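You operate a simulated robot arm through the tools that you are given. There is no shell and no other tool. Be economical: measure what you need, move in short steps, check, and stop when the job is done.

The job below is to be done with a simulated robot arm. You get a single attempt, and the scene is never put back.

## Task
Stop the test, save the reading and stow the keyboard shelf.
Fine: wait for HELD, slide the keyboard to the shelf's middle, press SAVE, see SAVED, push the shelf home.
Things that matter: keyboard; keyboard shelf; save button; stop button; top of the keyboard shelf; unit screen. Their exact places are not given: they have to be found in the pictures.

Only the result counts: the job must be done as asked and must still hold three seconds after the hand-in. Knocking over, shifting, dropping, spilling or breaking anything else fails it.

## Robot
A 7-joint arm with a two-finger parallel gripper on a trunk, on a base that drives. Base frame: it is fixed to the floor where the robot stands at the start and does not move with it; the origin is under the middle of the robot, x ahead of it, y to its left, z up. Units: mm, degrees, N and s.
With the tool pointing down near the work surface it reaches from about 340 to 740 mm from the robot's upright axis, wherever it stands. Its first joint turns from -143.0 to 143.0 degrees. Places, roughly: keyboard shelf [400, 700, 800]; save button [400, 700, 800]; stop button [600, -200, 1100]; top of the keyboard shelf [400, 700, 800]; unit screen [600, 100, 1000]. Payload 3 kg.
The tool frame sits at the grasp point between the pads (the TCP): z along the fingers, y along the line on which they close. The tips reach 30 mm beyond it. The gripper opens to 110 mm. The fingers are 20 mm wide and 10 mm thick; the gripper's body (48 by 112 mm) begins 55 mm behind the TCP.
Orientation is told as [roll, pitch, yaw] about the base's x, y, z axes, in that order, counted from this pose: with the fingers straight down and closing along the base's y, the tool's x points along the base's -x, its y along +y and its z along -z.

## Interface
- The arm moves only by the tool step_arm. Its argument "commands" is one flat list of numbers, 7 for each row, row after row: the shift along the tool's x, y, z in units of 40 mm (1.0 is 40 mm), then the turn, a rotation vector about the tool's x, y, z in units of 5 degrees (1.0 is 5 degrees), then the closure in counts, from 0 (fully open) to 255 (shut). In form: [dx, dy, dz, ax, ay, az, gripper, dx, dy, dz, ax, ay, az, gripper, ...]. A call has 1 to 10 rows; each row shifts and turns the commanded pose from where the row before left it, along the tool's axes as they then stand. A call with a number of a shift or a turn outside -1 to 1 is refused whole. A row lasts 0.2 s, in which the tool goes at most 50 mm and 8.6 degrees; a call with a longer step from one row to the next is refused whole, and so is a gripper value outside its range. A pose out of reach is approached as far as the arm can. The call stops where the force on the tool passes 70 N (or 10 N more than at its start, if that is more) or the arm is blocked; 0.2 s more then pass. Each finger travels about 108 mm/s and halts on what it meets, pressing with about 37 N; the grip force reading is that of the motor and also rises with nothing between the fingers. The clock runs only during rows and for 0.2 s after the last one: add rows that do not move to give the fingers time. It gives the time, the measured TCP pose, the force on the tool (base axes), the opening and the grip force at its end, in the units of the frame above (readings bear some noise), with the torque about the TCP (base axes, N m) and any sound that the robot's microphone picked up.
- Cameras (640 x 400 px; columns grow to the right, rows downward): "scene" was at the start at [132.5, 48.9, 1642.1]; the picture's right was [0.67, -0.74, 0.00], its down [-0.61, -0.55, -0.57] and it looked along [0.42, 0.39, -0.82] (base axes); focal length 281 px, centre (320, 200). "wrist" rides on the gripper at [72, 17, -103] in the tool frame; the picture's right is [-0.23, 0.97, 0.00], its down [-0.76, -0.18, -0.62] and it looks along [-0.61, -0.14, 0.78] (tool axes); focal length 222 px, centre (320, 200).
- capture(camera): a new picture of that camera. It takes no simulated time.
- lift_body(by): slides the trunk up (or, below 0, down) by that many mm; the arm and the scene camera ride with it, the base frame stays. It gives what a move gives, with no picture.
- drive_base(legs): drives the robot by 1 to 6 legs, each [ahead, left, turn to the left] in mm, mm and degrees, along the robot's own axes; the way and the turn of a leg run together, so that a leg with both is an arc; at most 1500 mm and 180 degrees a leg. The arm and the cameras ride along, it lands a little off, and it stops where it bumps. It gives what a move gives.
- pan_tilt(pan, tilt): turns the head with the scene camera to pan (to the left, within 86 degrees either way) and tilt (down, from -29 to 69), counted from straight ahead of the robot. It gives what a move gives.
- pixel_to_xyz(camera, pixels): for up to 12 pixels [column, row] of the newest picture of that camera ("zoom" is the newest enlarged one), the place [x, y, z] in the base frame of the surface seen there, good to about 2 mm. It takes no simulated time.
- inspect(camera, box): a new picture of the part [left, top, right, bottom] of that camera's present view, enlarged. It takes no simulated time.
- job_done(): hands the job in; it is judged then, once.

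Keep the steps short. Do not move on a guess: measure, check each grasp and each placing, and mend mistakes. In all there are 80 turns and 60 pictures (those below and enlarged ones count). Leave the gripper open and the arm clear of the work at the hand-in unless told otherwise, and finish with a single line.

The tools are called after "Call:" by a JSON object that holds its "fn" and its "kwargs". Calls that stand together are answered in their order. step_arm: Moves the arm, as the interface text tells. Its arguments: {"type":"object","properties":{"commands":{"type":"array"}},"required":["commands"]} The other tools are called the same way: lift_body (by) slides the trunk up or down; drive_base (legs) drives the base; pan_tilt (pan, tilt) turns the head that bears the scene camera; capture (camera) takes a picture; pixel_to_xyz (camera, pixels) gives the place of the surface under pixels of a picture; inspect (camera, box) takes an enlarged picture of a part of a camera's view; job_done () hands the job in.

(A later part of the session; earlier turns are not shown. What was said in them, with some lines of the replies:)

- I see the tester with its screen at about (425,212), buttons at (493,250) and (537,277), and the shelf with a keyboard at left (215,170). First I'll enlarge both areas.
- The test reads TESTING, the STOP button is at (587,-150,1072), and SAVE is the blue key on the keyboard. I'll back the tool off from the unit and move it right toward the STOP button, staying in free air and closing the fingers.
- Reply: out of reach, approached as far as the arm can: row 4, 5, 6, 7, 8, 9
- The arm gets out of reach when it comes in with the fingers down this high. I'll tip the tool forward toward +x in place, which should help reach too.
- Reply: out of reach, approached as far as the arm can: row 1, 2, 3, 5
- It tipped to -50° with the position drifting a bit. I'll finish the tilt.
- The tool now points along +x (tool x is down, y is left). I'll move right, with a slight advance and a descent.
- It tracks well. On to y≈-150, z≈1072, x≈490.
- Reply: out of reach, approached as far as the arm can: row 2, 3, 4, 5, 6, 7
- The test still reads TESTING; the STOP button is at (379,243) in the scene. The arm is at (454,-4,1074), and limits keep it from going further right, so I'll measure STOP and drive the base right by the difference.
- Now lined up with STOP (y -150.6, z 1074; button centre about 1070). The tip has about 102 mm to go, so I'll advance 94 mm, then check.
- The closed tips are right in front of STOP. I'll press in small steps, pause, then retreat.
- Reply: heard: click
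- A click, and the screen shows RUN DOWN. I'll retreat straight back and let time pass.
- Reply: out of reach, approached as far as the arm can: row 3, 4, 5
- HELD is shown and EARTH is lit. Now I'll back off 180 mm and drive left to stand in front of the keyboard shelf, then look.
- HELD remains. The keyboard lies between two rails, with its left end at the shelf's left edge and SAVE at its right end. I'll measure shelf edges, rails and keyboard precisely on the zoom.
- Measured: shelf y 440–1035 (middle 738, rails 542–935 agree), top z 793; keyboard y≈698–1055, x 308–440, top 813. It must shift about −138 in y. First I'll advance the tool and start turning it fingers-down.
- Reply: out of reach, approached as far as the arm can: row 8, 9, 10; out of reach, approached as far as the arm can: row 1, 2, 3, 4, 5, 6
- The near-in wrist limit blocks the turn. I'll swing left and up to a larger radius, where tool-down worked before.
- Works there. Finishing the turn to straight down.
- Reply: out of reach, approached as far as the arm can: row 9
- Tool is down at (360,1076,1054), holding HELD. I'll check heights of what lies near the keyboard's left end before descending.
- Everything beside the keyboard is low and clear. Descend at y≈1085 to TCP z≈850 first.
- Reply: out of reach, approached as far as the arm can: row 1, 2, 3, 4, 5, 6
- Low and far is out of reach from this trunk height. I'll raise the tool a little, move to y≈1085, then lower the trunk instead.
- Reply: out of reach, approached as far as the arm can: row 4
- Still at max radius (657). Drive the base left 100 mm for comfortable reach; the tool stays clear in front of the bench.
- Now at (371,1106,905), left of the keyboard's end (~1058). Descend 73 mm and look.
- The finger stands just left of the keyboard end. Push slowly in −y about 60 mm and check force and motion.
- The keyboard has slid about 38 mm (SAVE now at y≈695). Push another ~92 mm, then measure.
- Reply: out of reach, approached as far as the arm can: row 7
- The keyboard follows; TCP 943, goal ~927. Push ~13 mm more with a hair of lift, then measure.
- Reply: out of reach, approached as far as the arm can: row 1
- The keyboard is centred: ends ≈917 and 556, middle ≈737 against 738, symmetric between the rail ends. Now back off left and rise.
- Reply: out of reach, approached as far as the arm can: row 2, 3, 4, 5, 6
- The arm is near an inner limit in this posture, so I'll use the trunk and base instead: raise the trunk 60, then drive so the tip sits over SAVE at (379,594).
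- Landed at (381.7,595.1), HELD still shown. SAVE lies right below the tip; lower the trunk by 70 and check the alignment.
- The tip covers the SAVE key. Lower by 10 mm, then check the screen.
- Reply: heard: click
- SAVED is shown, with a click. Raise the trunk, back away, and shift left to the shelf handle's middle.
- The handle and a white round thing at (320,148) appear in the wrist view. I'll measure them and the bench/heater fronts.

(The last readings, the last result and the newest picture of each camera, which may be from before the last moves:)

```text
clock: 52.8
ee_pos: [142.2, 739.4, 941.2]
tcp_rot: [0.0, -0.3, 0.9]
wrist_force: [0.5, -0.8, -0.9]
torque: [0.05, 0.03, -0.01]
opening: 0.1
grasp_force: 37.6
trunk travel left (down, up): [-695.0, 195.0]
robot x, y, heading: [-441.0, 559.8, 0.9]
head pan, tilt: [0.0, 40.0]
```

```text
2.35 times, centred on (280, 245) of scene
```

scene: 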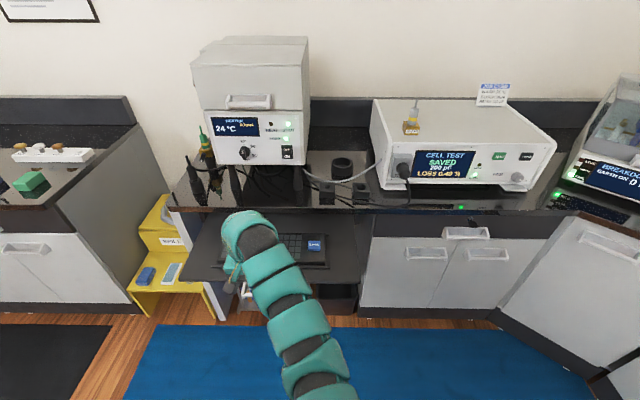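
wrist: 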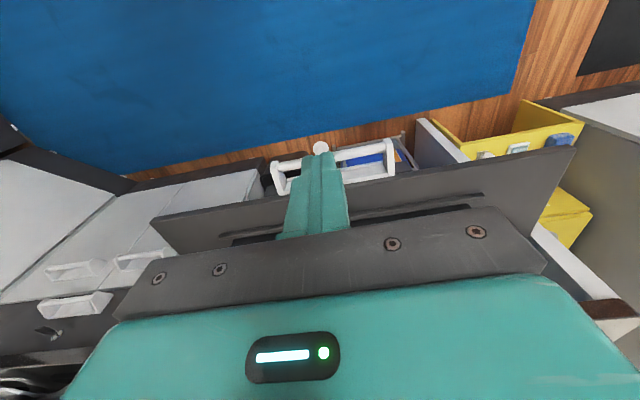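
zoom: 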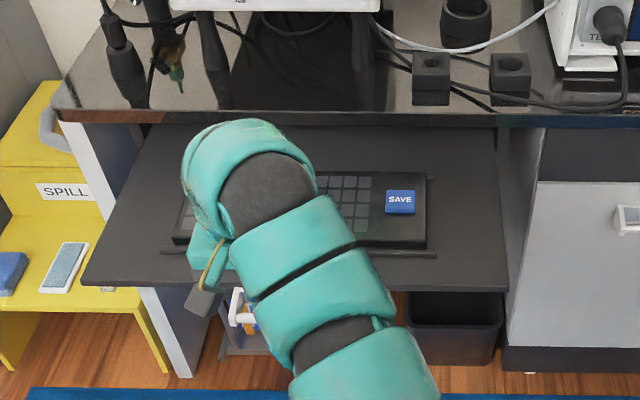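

Handle bar: x≈205–216, y 661–814, z≈775. Bench edge at x 492, heater front 564: enough room. Lower the trunk by 150 (tip z≈760) in front of the bar.

Call:
{"fn": "lift_body", "kwargs": {"by": -150}}

Call:
{"fn": "drive_base", "kwargs": {"legs": [[45, 0, 0]]}}

Call:
{"fn": "capture", "kwargs": {"camera": "wrist"}}

```text
clock: 54.5
ee_pos: [142.9, 739.7, 790.9]
tcp_rot: [-0.2, -0.2, 0.8]
wrist_force: [-0.4, -0.9, 0.1]
torque: [-0.01, 0.01, 0.03]
opening: 0.1
grasp_force: 36.9
trunk travel left (down, up): [-545.0, 345.0]
robot x, y, heading: [-441.1, 559.0, 1.0]
head pan, tilt: [0.0, 40.0]
```

```text
clock: 55.4
ee_pos: [189.0, 740.2, 790.9]
tcp_rot: [-0.1, -0.1, 0.8]
wrist_force: [-0.1, -0.4, 0.7]
torque: [0.01, -0.01, 0.02]
opening: 0.0
grasp_force: 36.8
trunk travel left (down, up): [-545.0, 345.0]
robot x, y, heading: [-396.4, 560.3, 1.0]
head pan, tilt: [0.0, 40.0]
```

```text
26 pictures are left
```

wrist: 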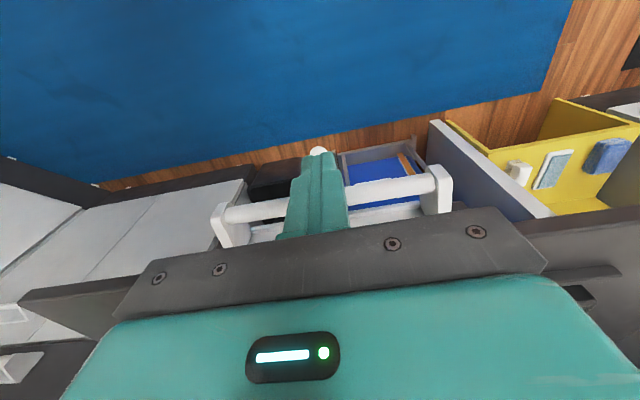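

The finger is just in front of the bar. Push by driving ahead 60 mm, and check.

Call:
{"fn": "drive_base", "kwargs": {"legs": [[60, 0, 0]]}}

Call:
{"fn": "inspect", "kwargs": {"camera": "scene", "box": [160, 160, 440, 350]}}

```text
clock: 56.4
ee_pos: [249.9, 739.8, 790.4]
tcp_rot: [-0.2, -0.2, 0.8]
wrist_force: [0.0, -0.7, 0.5]
torque: [0.02, 0.0, 0.03]
opening: 0.0
grasp_force: 36.9
trunk travel left (down, up): [-545.0, 345.0]
robot x, y, heading: [-328.5, 560.7, 1.1]
head pan, tilt: [0.0, 40.0]
```

```text
2.11 times, centred on (300, 255) of scene
```

zoom: 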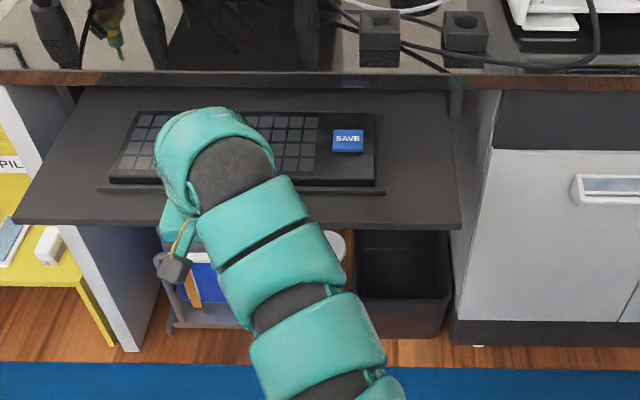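

Call:
{"fn": "pixel_to_xyz", "kwargs": {"camera": "zoom", "pixels": [[457, 226], [20, 220], [371, 178], [348, 142], [384, 192], [113, 176], [99, 189]]}}

Call:
{"fn": "capture", "kwargs": {"camera": "wrist"}}

```text
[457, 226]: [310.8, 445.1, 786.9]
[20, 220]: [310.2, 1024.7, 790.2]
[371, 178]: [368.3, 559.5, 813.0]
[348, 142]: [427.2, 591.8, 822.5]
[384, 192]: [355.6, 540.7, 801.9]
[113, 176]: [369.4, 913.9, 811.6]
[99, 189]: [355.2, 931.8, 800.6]
```

```text
24 pictures are left
```

wrist: 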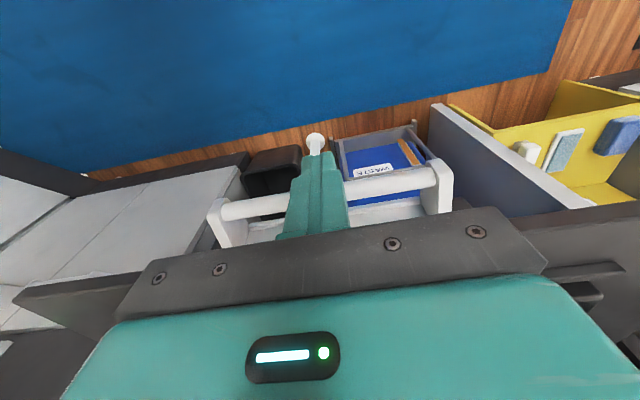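

The shelf moved 55 mm squarely and the keyboard is still centred (559–914). Continue 100 mm.

Call:
{"fn": "drive_base", "kwargs": {"legs": [[100, 0, 0]]}}

Call:
{"fn": "inspect", "kwargs": {"camera": "scene", "box": [160, 160, 440, 350]}}

```text
clock: 57.6
ee_pos: [352.3, 741.8, 790.2]
tcp_rot: [-0.1, -0.1, 0.7]
wrist_force: [1.1, 0.3, -0.1]
torque: [-0.01, 0.06, 0.0]
opening: 0.0
grasp_force: 36.7
trunk travel left (down, up): [-545.0, 345.0]
robot x, y, heading: [-229.4, 562.8, 1.0]
head pan, tilt: [0.0, 40.0]
```

```text
2.11 times, centred on (300, 255) of scene
```

zoom: 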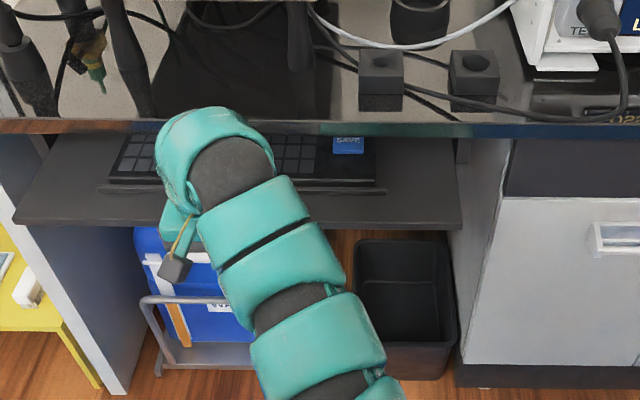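

Moving squarely; front at ~412, bench edge 492. Continue 45 mm.

Call:
{"fn": "drive_base", "kwargs": {"legs": [[45, 0, 0]]}}

Call:
{"fn": "capture", "kwargs": {"camera": "scene"}}

Call:
{"fn": "capture", "kwargs": {"camera": "wrist"}}

```text
clock: 58.5
ee_pos: [396.9, 741.2, 791.0]
tcp_rot: [0.0, -0.2, 0.6]
wrist_force: [0.7, -0.9, -0.5]
torque: [0.02, 0.02, -0.01]
opening: 0.0
grasp_force: 36.9
trunk travel left (down, up): [-545.0, 345.0]
robot x, y, heading: [-188.1, 565.1, 1.0]
head pan, tilt: [0.0, 40.0]
```

```text
22 pictures are left
```

scene: 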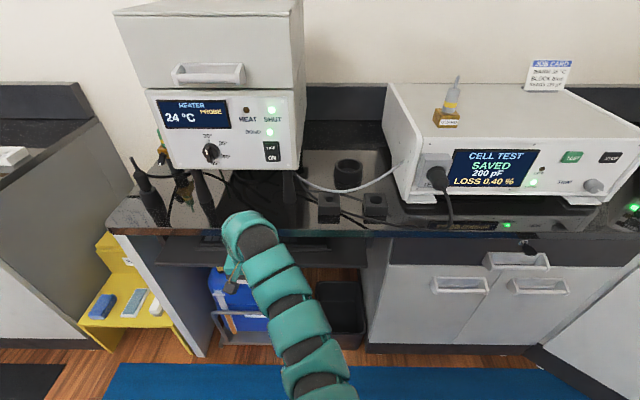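

```text
21 pictures are left
```

wrist: 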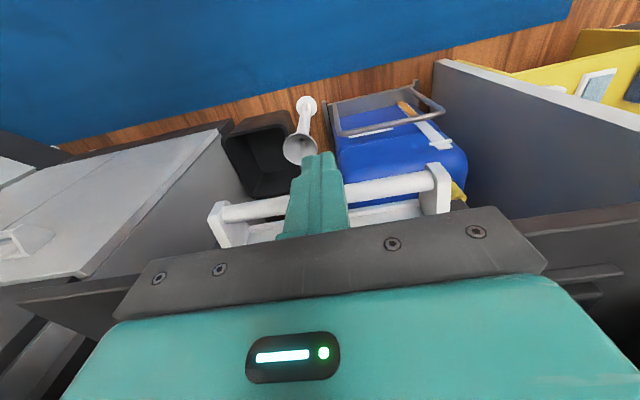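

Front ≈457 now. Continue in small steps: 20 mm.

Call:
{"fn": "drive_base", "kwargs": {"legs": [[20, 0, 0]]}}

Call:
{"fn": "inspect", "kwargs": {"camera": "scene", "box": [100, 180, 400, 350]}}

```text
clock: 59.3
ee_pos: [416.9, 741.7, 790.5]
tcp_rot: [0.0, -0.3, 0.6]
wrist_force: [0.5, 0.1, -0.6]
torque: [-0.05, 0.02, 0.01]
opening: 0.0
grasp_force: 37.4
trunk travel left (down, up): [-545.0, 345.0]
robot x, y, heading: [-165.0, 563.9, 0.7]
head pan, tilt: [0.0, 40.0]
```

```text
2.13 times, centred on (250, 265) of scene
```

zoom: 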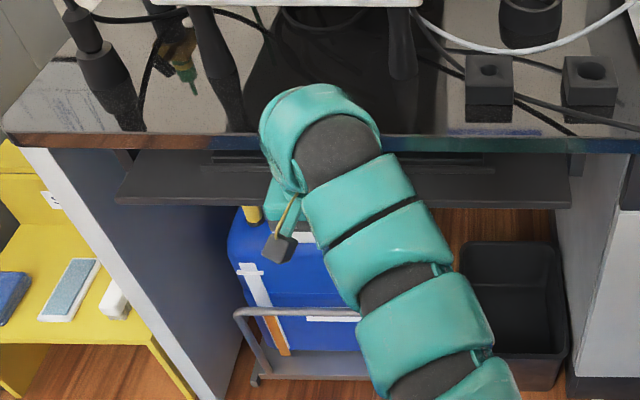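

Call:
{"fn": "pixel_to_xyz", "kwargs": {"camera": "zoom", "pixels": [[565, 204], [120, 198], [560, 180], [620, 240], [40, 160], [480, 163], [240, 160], [613, 170]]}}

Call:
{"fn": "drive_base", "kwargs": {"legs": [[12, 0, 0]]}}

```text
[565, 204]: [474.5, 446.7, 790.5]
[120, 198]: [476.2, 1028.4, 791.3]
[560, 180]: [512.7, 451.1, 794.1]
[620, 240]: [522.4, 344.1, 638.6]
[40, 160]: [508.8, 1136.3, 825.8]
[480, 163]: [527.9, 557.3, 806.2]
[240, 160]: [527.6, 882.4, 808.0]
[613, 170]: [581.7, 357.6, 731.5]
```

```text
clock: 60.0
ee_pos: [428.5, 741.8, 792.1]
tcp_rot: [-0.1, -0.1, 0.5]
wrist_force: [0.6, 0.0, -0.2]
torque: [-0.02, -0.01, -0.04]
opening: 0.1
grasp_force: 36.9
trunk travel left (down, up): [-545.0, 345.0]
robot x, y, heading: [-156.3, 560.7, 0.7]
head pan, tilt: [0.0, 40.0]
```

Front ≈487, moving freely. From here I'll push with the arm itself in small steps so force stops apply.

Call:
{"fn": "step_arm", "kwargs": {"commands": [-0.15, 0, 0, 0, 0, 0, 255, -0.15, 0, 0, 0, 0, 0, 255]}}

Call:
{"fn": "inspect", "kwargs": {"camera": "scene", "box": [100, 180, 400, 350]}}

Call:
{"fn": "inspect", "kwargs": {"camera": "wrist", "box": [160, 120, 540, 330]}}

```text
clock: 60.6
ee_pos: [442.1, 742.4, 791.7]
tcp_rot: [0.0, -0.3, 0.5]
wrist_force: [0.8, 0.6, -0.3]
torque: [-0.01, 0.01, 0.0]
opening: 0.0
grasp_force: 37.4
trunk travel left (down, up): [-545.0, 345.0]
robot x, y, heading: [-156.2, 562.6, 0.7]
head pan, tilt: [0.0, 40.0]
```

```text
2.13 times, centred on (250, 265) of scene
```

zoom: 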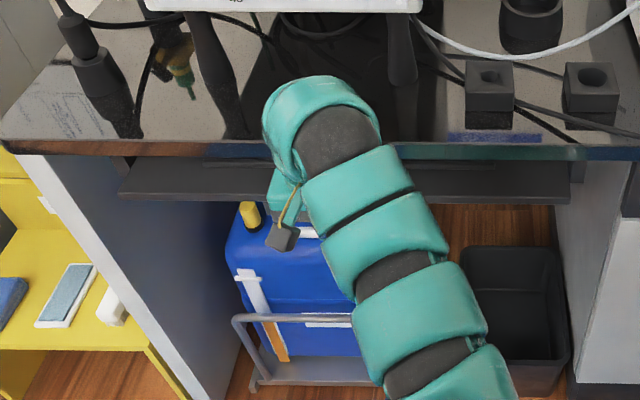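

```text
1.68 times, centred on (350, 225) of wrist
```

zoom: 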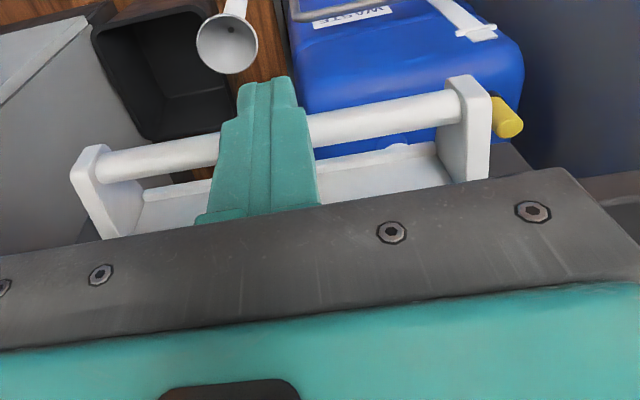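

Front ≈500, near flush with bench edge, still no stop felt. A bit further in small steps (gripper body has ~26 mm to the bench edge).

Call:
{"fn": "step_arm", "kwargs": {"commands": [-0.12, 0, 0, 0, 0, 0, 255, -0.12, 0, 0, 0, 0, 0, 255]}}

Call:
{"fn": "inspect", "kwargs": {"camera": "scene", "box": [100, 180, 400, 350]}}

Call:
{"fn": "pixel_to_xyz", "kwargs": {"camera": "zoom", "pixels": [[565, 198], [125, 192], [545, 175], [35, 160], [600, 250], [30, 147], [290, 170]]}}

```text
clock: 61.2
ee_pos: [448.4, 742.4, 793.2]
tcp_rot: [-0.2, -0.1, 0.7]
wrist_force: [-20.8, -6.8, -2.3]
torque: [0.7, -1.58, -0.66]
opening: 0.0
grasp_force: 36.9
trunk travel left (down, up): [-545.0, 345.0]
robot x, y, heading: [-153.8, 564.3, 0.6]
head pan, tilt: [0.0, 40.0]
```

```text
2.13 times, centred on (250, 265) of scene
```

zoom: 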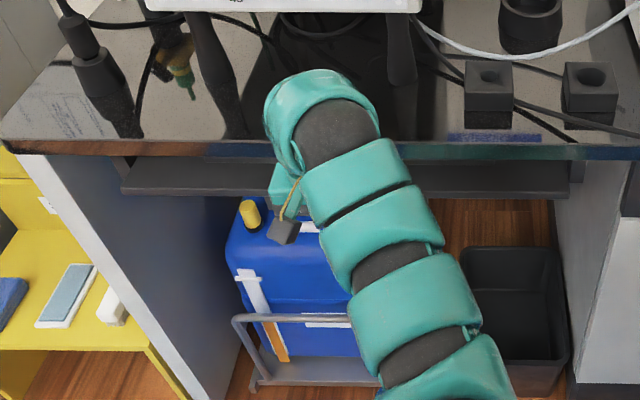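

```text
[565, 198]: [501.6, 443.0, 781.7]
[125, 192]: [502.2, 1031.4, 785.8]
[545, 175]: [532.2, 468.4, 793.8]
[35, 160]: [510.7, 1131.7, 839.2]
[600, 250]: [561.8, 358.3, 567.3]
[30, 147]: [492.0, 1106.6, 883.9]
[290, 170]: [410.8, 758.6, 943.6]
```

Force −21 N, but the torque says the contact is ~76 mm above the TCP: the gripper body has met the bench edge, not the shelf's stop. Back off at once and look from a distance.

Call:
{"fn": "step_arm", "kwargs": {"commands": [0.4, 0, 0, 0, 0, 0, 255, 0.4, 0, 0, 0, 0, 0, 255]}}

Call:
{"fn": "drive_base", "kwargs": {"legs": [[-250, 0, 0]]}}

Call:
{"fn": "capture", "kwargs": {"camera": "scene"}}

```text
clock: 61.8
ee_pos: [423.8, 747.3, 788.8]
tcp_rot: [0.0, -0.4, 0.6]
wrist_force: [0.1, 0.4, -0.5]
torque: [0.01, -0.01, -0.03]
opening: 0.1
grasp_force: 36.9
out of reach, approached as far as the arm can: row 2
trunk travel left (down, up): [-545.0, 345.0]
robot x, y, heading: [-157.1, 564.1, 0.7]
head pan, tilt: [0.0, 40.0]
```

```text
clock: 63.6
ee_pos: [173.6, 742.3, 789.8]
tcp_rot: [-0.1, -0.4, 0.5]
wrist_force: [0.2, -0.1, 1.0]
torque: [-0.01, 0.0, -0.01]
opening: 0.0
grasp_force: 36.9
trunk travel left (down, up): [-545.0, 345.0]
robot x, y, heading: [-401.5, 562.6, 0.4]
head pan, tilt: [0.0, 40.0]
```

```text
16 pictures are left
```

scene: 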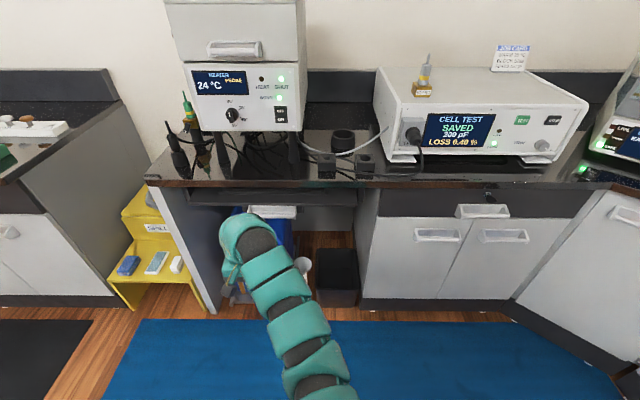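

Call:
{"fn": "inspect", "kwargs": {"camera": "scene", "box": [130, 150, 400, 300]}}

Call:
{"fn": "pixel_to_xyz", "kwargs": {"camera": "zoom", "pixels": [[530, 131], [145, 120], [350, 140], [345, 150], [535, 85], [300, 85], [90, 95], [575, 115], [450, 105], [395, 147], [450, 120]]}}

```text
2.37 times, centred on (265, 225) of scene
```

zoom: 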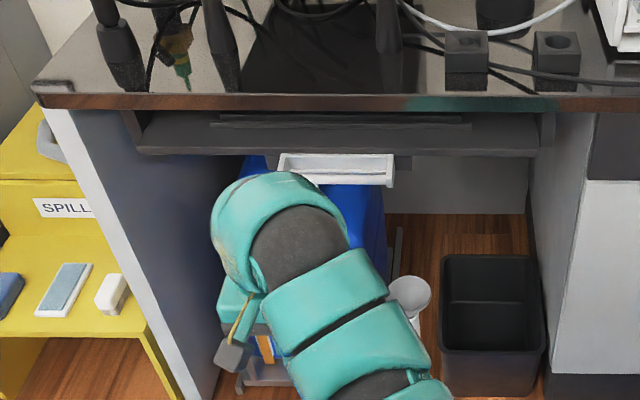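

```text
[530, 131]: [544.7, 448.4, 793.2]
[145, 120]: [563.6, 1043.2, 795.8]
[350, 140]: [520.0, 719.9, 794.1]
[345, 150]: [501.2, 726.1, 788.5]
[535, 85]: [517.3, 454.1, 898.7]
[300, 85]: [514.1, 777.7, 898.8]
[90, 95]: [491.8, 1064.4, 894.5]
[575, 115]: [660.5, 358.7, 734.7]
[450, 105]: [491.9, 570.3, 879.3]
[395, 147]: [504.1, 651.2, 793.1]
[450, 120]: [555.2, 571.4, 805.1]
```

The shelf front sits at x≈501 (249 mm in), not proven to be on its stop. To push further under the bench I'll turn the tool horizontal (fingers along +x) in the free space here.

Call:
{"fn": "step_arm", "kwargs": {"commands": [0, 0, 0, 0, -1, 0, 255, 0, 0, 0, 0, -1, 0, 255, 0, 0, 0, 0, -1, 0, 255, 0, 0, 0, 0, -1, 0, 255, 0, 0, 0, 0, -1, 0, 255, 0, 0, 0, 0, -1, 0, 255, 0, 0, 0, 0, -1, 0, 255, 0, 0, 0, 0, -1, 0, 255, 0, 0, 0, 0, -1, 0, 255]}}

Call:
{"fn": "step_arm", "kwargs": {"commands": [0, 0, 0, 0, -1, 0, 255, 0, 0, 0, 0, -1, 0, 255, 0, 0, 0, 0, -1, 0, 255, 0, 0, 0, 0, -1, 0, 255, 0, 0, 0, 0, -1, 0, 255, 0, 0, 0, 0, -1, 0, 255, 0, 0, 0, 0, -1, 0, 255, 0, 0, 0, 0, -1, 0, 255, 0, 0, 0, 0, -1, 0, 255]}}

```text
clock: 65.6
ee_pos: [174.0, 742.7, 790.6]
tcp_rot: [0.0, -45.4, 0.4]
wrist_force: [-0.3, 0.9, -0.6]
torque: [0.03, -0.02, 0.02]
opening: 0.1
grasp_force: 37.0
trunk travel left (down, up): [-545.0, 345.0]
robot x, y, heading: [-403.5, 559.7, 0.5]
head pan, tilt: [0.0, 40.0]
```

```text
clock: 67.6
ee_pos: [175.4, 742.7, 789.3]
tcp_rot: [-176.4, -89.7, 176.9]
wrist_force: [-0.1, -0.9, 0.6]
torque: [-0.02, 0.03, -0.02]
opening: 0.0
grasp_force: 37.1
trunk travel left (down, up): [-545.0, 345.0]
robot x, y, heading: [-404.4, 560.8, 0.7]
head pan, tilt: [0.0, 40.0]
```

Horizontal at (175,743,789). Lower the trunk 13 mm to the bar height, drive 225 mm closer, and look.

Call:
{"fn": "lift_body", "kwargs": {"by": -13}}

Call:
{"fn": "drive_base", "kwargs": {"legs": [[225, -3, 0]]}}

Call:
{"fn": "capture", "kwargs": {"camera": "scene"}}

Call:
{"fn": "capture", "kwargs": {"camera": "wrist"}}

```text
clock: 68.2
ee_pos: [173.7, 742.4, 776.3]
tcp_rot: [-169.6, -89.7, 170.0]
wrist_force: [-0.1, 0.0, 0.0]
torque: [0.02, 0.03, 0.01]
opening: 0.0
grasp_force: 37.1
trunk travel left (down, up): [-532.0, 358.0]
robot x, y, heading: [-403.3, 558.8, 0.6]
head pan, tilt: [0.0, 40.0]
```

```text
clock: 70.0
ee_pos: [399.7, 743.8, 775.3]
tcp_rot: [-164.5, -89.8, 165.1]
wrist_force: [0.1, 0.1, -0.3]
torque: [0.05, 0.0, 0.02]
opening: 0.0
grasp_force: 36.9
trunk travel left (down, up): [-532.0, 358.0]
robot x, y, heading: [-182.1, 558.8, 0.9]
head pan, tilt: [0.0, 40.0]
```

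```text
14 pictures are left
```

scene: 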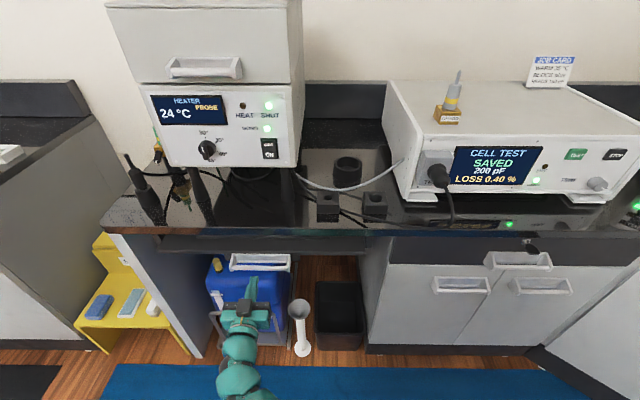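

```text
13 pictures are left
```

wrist: 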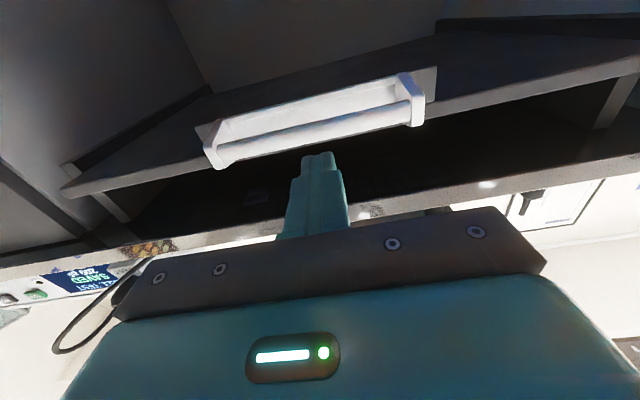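

Call:
{"fn": "pixel_to_xyz", "kwargs": {"camera": "wrist", "pixels": [[312, 140], [270, 150], [380, 118], [310, 112], [120, 180], [540, 90], [317, 156]]}}

```text
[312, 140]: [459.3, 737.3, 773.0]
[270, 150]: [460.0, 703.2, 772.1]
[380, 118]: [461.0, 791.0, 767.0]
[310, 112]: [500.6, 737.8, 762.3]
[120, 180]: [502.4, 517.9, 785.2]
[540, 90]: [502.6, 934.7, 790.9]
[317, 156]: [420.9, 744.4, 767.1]
```

Bar at x≈459, z≈774; tip at 430, z 775. Approach 26 mm, then push in 6 mm steps watching the force.

Call:
{"fn": "step_arm", "kwargs": {"commands": [0, -0.05, 0.35, 0, 0, 0, 255, 0, -0.05, 0.35, 0, 0, 0, 255, 0, 0, 0.15, 0, 0, 0, 255, 0, 0, 0.15, 0, 0, 0, 255, 0, 0, 0.15, 0, 0, 0, 255]}}

```text
clock: 71.2
ee_pos: [447.0, 741.1, 774.8]
tcp_rot: [-164.3, -89.7, 164.9]
wrist_force: [-0.3, 0.1, 0.2]
torque: [0.0, 0.03, 0.03]
opening: 0.0
grasp_force: 36.8
trunk travel left (down, up): [-532.0, 358.0]
robot x, y, heading: [-179.5, 561.6, 0.8]
head pan, tilt: [0.0, 40.0]
```

The tip is at 477, so the shelf moved in a further ~18 mm freely: it was not home. Continue in small steps.

Call:
{"fn": "step_arm", "kwargs": {"commands": [0, 0, 0.2, 0, 0, 0, 255, 0, 0, 0.2, 0, 0, 0, 255, 0, 0, 0.2, 0, 0, 0, 255, 0, 0, 0.2, 0, 0, 0, 255]}}

Call:
{"fn": "capture", "kwargs": {"camera": "wrist"}}

Call:
{"fn": "pixel_to_xyz", "kwargs": {"camera": "wrist", "pixels": [[270, 150], [380, 118], [310, 112], [120, 180], [540, 90]]}}

```text
clock: 71.7
ee_pos: [449.6, 740.1, 776.2]
tcp_rot: [-171.4, -89.8, 172.2]
wrist_force: [-37.5, -14.0, 10.2]
torque: [-0.3, 0.03, -0.54]
opening: 0.0
grasp_force: 37.0
trunk travel left (down, up): [-532.0, 358.0]
robot x, y, heading: [-179.4, 562.2, 0.6]
head pan, tilt: [0.0, 40.0]
stopped in row 2: the force on the tool passed its limit at 87 N (the readings are from after the stop); the commanded pose is now the measured one
```

```text
12 pictures are left
```

wrist: 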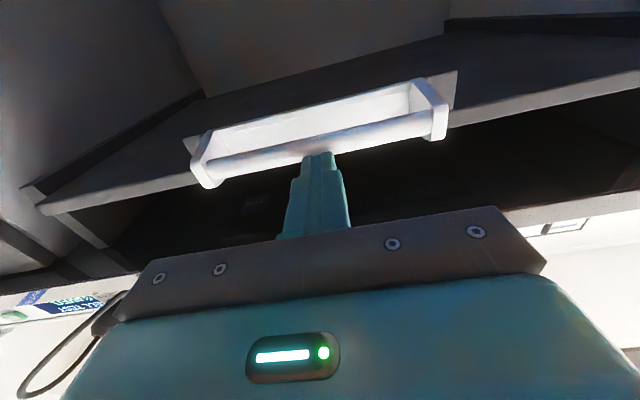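

```text
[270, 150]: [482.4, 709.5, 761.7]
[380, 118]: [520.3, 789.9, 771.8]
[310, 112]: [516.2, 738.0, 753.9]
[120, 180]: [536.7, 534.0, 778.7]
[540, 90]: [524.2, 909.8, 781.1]
```

A firm stop (87 N) right at the finger line: the shelf is on its stop, ~270 mm of travel. Retreat straight back and verify it stays.

Call:
{"fn": "step_arm", "kwargs": {"commands": [0, 0, -0.5, 0, 0, 0, 255, 0, 0, -0.8, 0, 0, 0, 255]}}

Call:
{"fn": "drive_base", "kwargs": {"legs": [[-200, 0, 0]]}}

Call:
{"fn": "step_arm", "kwargs": {"commands": [0, 0, 0, 0, 0, 0, 0, 0, 0, 0, 0, 0, 0, 0, 0, 0, 0, 0, 0, 0, 0, 0, 0, 0, 0, 0, 0, 0]}}

Call:
{"fn": "inspect", "kwargs": {"camera": "scene", "box": [130, 150, 400, 300]}}

Call:
{"fn": "pixel_to_xyz", "kwargs": {"camera": "zoom", "pixels": [[520, 150], [160, 145], [345, 150], [345, 145], [395, 147], [340, 165], [250, 135], [450, 135]]}}

Call:
{"fn": "capture", "kwargs": {"camera": "wrist"}}

```text
clock: 72.3
ee_pos: [402.2, 741.4, 772.7]
tcp_rot: [-33.2, -89.8, 34.0]
wrist_force: [-0.5, 0.5, 1.0]
torque: [-0.02, -0.02, 0.01]
opening: 0.0
grasp_force: 36.6
trunk travel left (down, up): [-532.0, 358.0]
robot x, y, heading: [-178.6, 558.8, 0.9]
head pan, tilt: [0.0, 40.0]
```

```text
clock: 73.9
ee_pos: [198.8, 741.1, 773.6]
tcp_rot: [-37.0, -89.8, 38.2]
wrist_force: [-1.0, 0.2, 0.1]
torque: [0.04, 0.01, 0.03]
opening: 0.2
grasp_force: 37.4
trunk travel left (down, up): [-532.0, 358.0]
robot x, y, heading: [-379.1, 557.7, 0.9]
head pan, tilt: [0.0, 40.0]
```

```text
clock: 74.9
ee_pos: [198.4, 740.8, 772.4]
tcp_rot: [-33.3, -89.8, 34.6]
wrist_force: [-0.5, -0.1, 0.3]
torque: [0.02, 0.0, 0.01]
opening: 109.9
grasp_force: 0.0
trunk travel left (down, up): [-532.0, 358.0]
robot x, y, heading: [-382.5, 558.0, 1.0]
head pan, tilt: [0.0, 40.0]
```

```text
2.37 times, centred on (265, 225) of scene
```

zoom: 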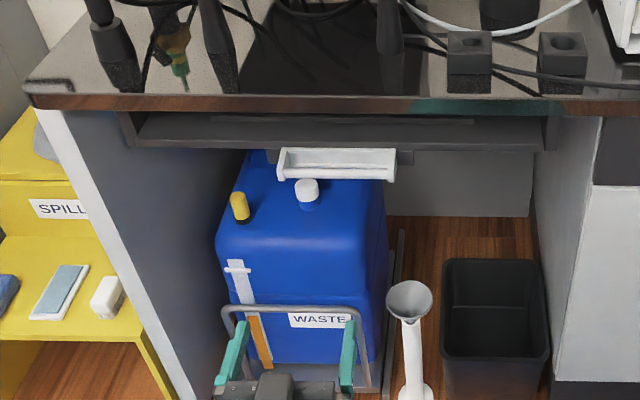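

```text
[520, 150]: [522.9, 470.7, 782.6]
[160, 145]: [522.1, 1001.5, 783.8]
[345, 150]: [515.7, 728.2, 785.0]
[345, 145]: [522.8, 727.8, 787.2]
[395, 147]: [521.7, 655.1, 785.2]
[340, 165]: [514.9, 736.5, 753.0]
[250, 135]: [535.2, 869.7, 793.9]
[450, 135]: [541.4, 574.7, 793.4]
```

```text
10 pictures are left
```

wrist: 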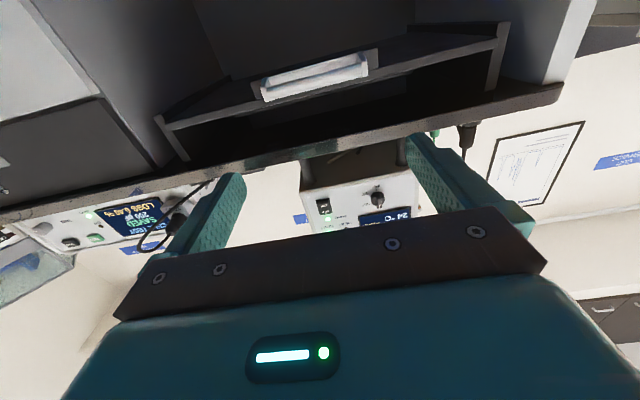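

Shelf front is at 522 both sides, square, and stays. Last check: the keyboard inside and the screen.

Call:
{"fn": "inspect", "kwargs": {"camera": "wrist", "box": [140, 20, 520, 190]}}

Call:
{"fn": "capture", "kwargs": {"camera": "scene"}}

```text
1.68 times, centred on (330, 105) of wrist
```

zoom: 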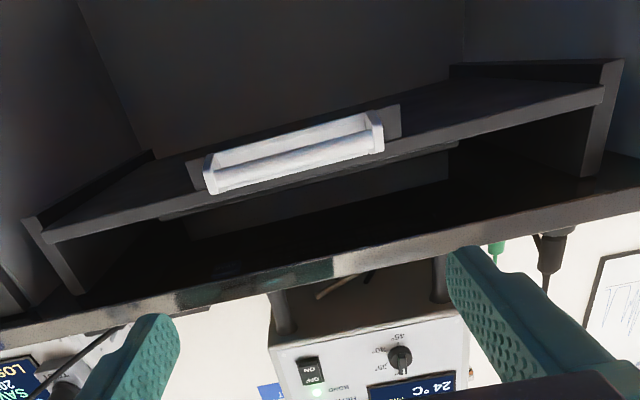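

```text
8 pictures are left
```

scene: 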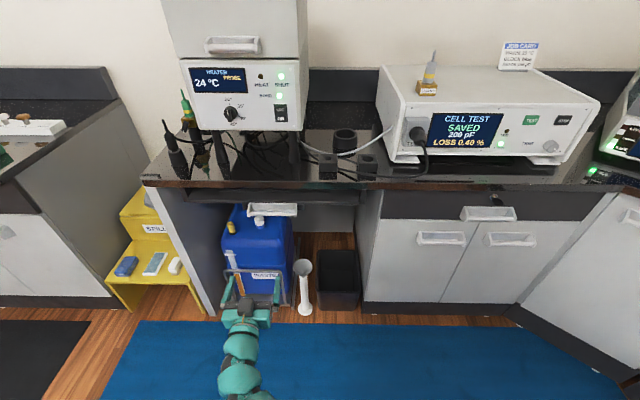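

The screen shows SAVED, the shelf is home, the gripper is open and clear, and nothing else has moved. I'm handing in.

Call:
{"fn": "job_done", "kwargs": {}}

```text
The job is handed in.
```

The test is stopped (HELD seen), the keyboard is centred on its shelf, the reading is saved (SAVED on the screen), and the shelf is pushed in to a firm stop; I couldn't see the keyboard after the final push, and the gripper body touched the bench edge once at about 21 N with nothing seen to move.
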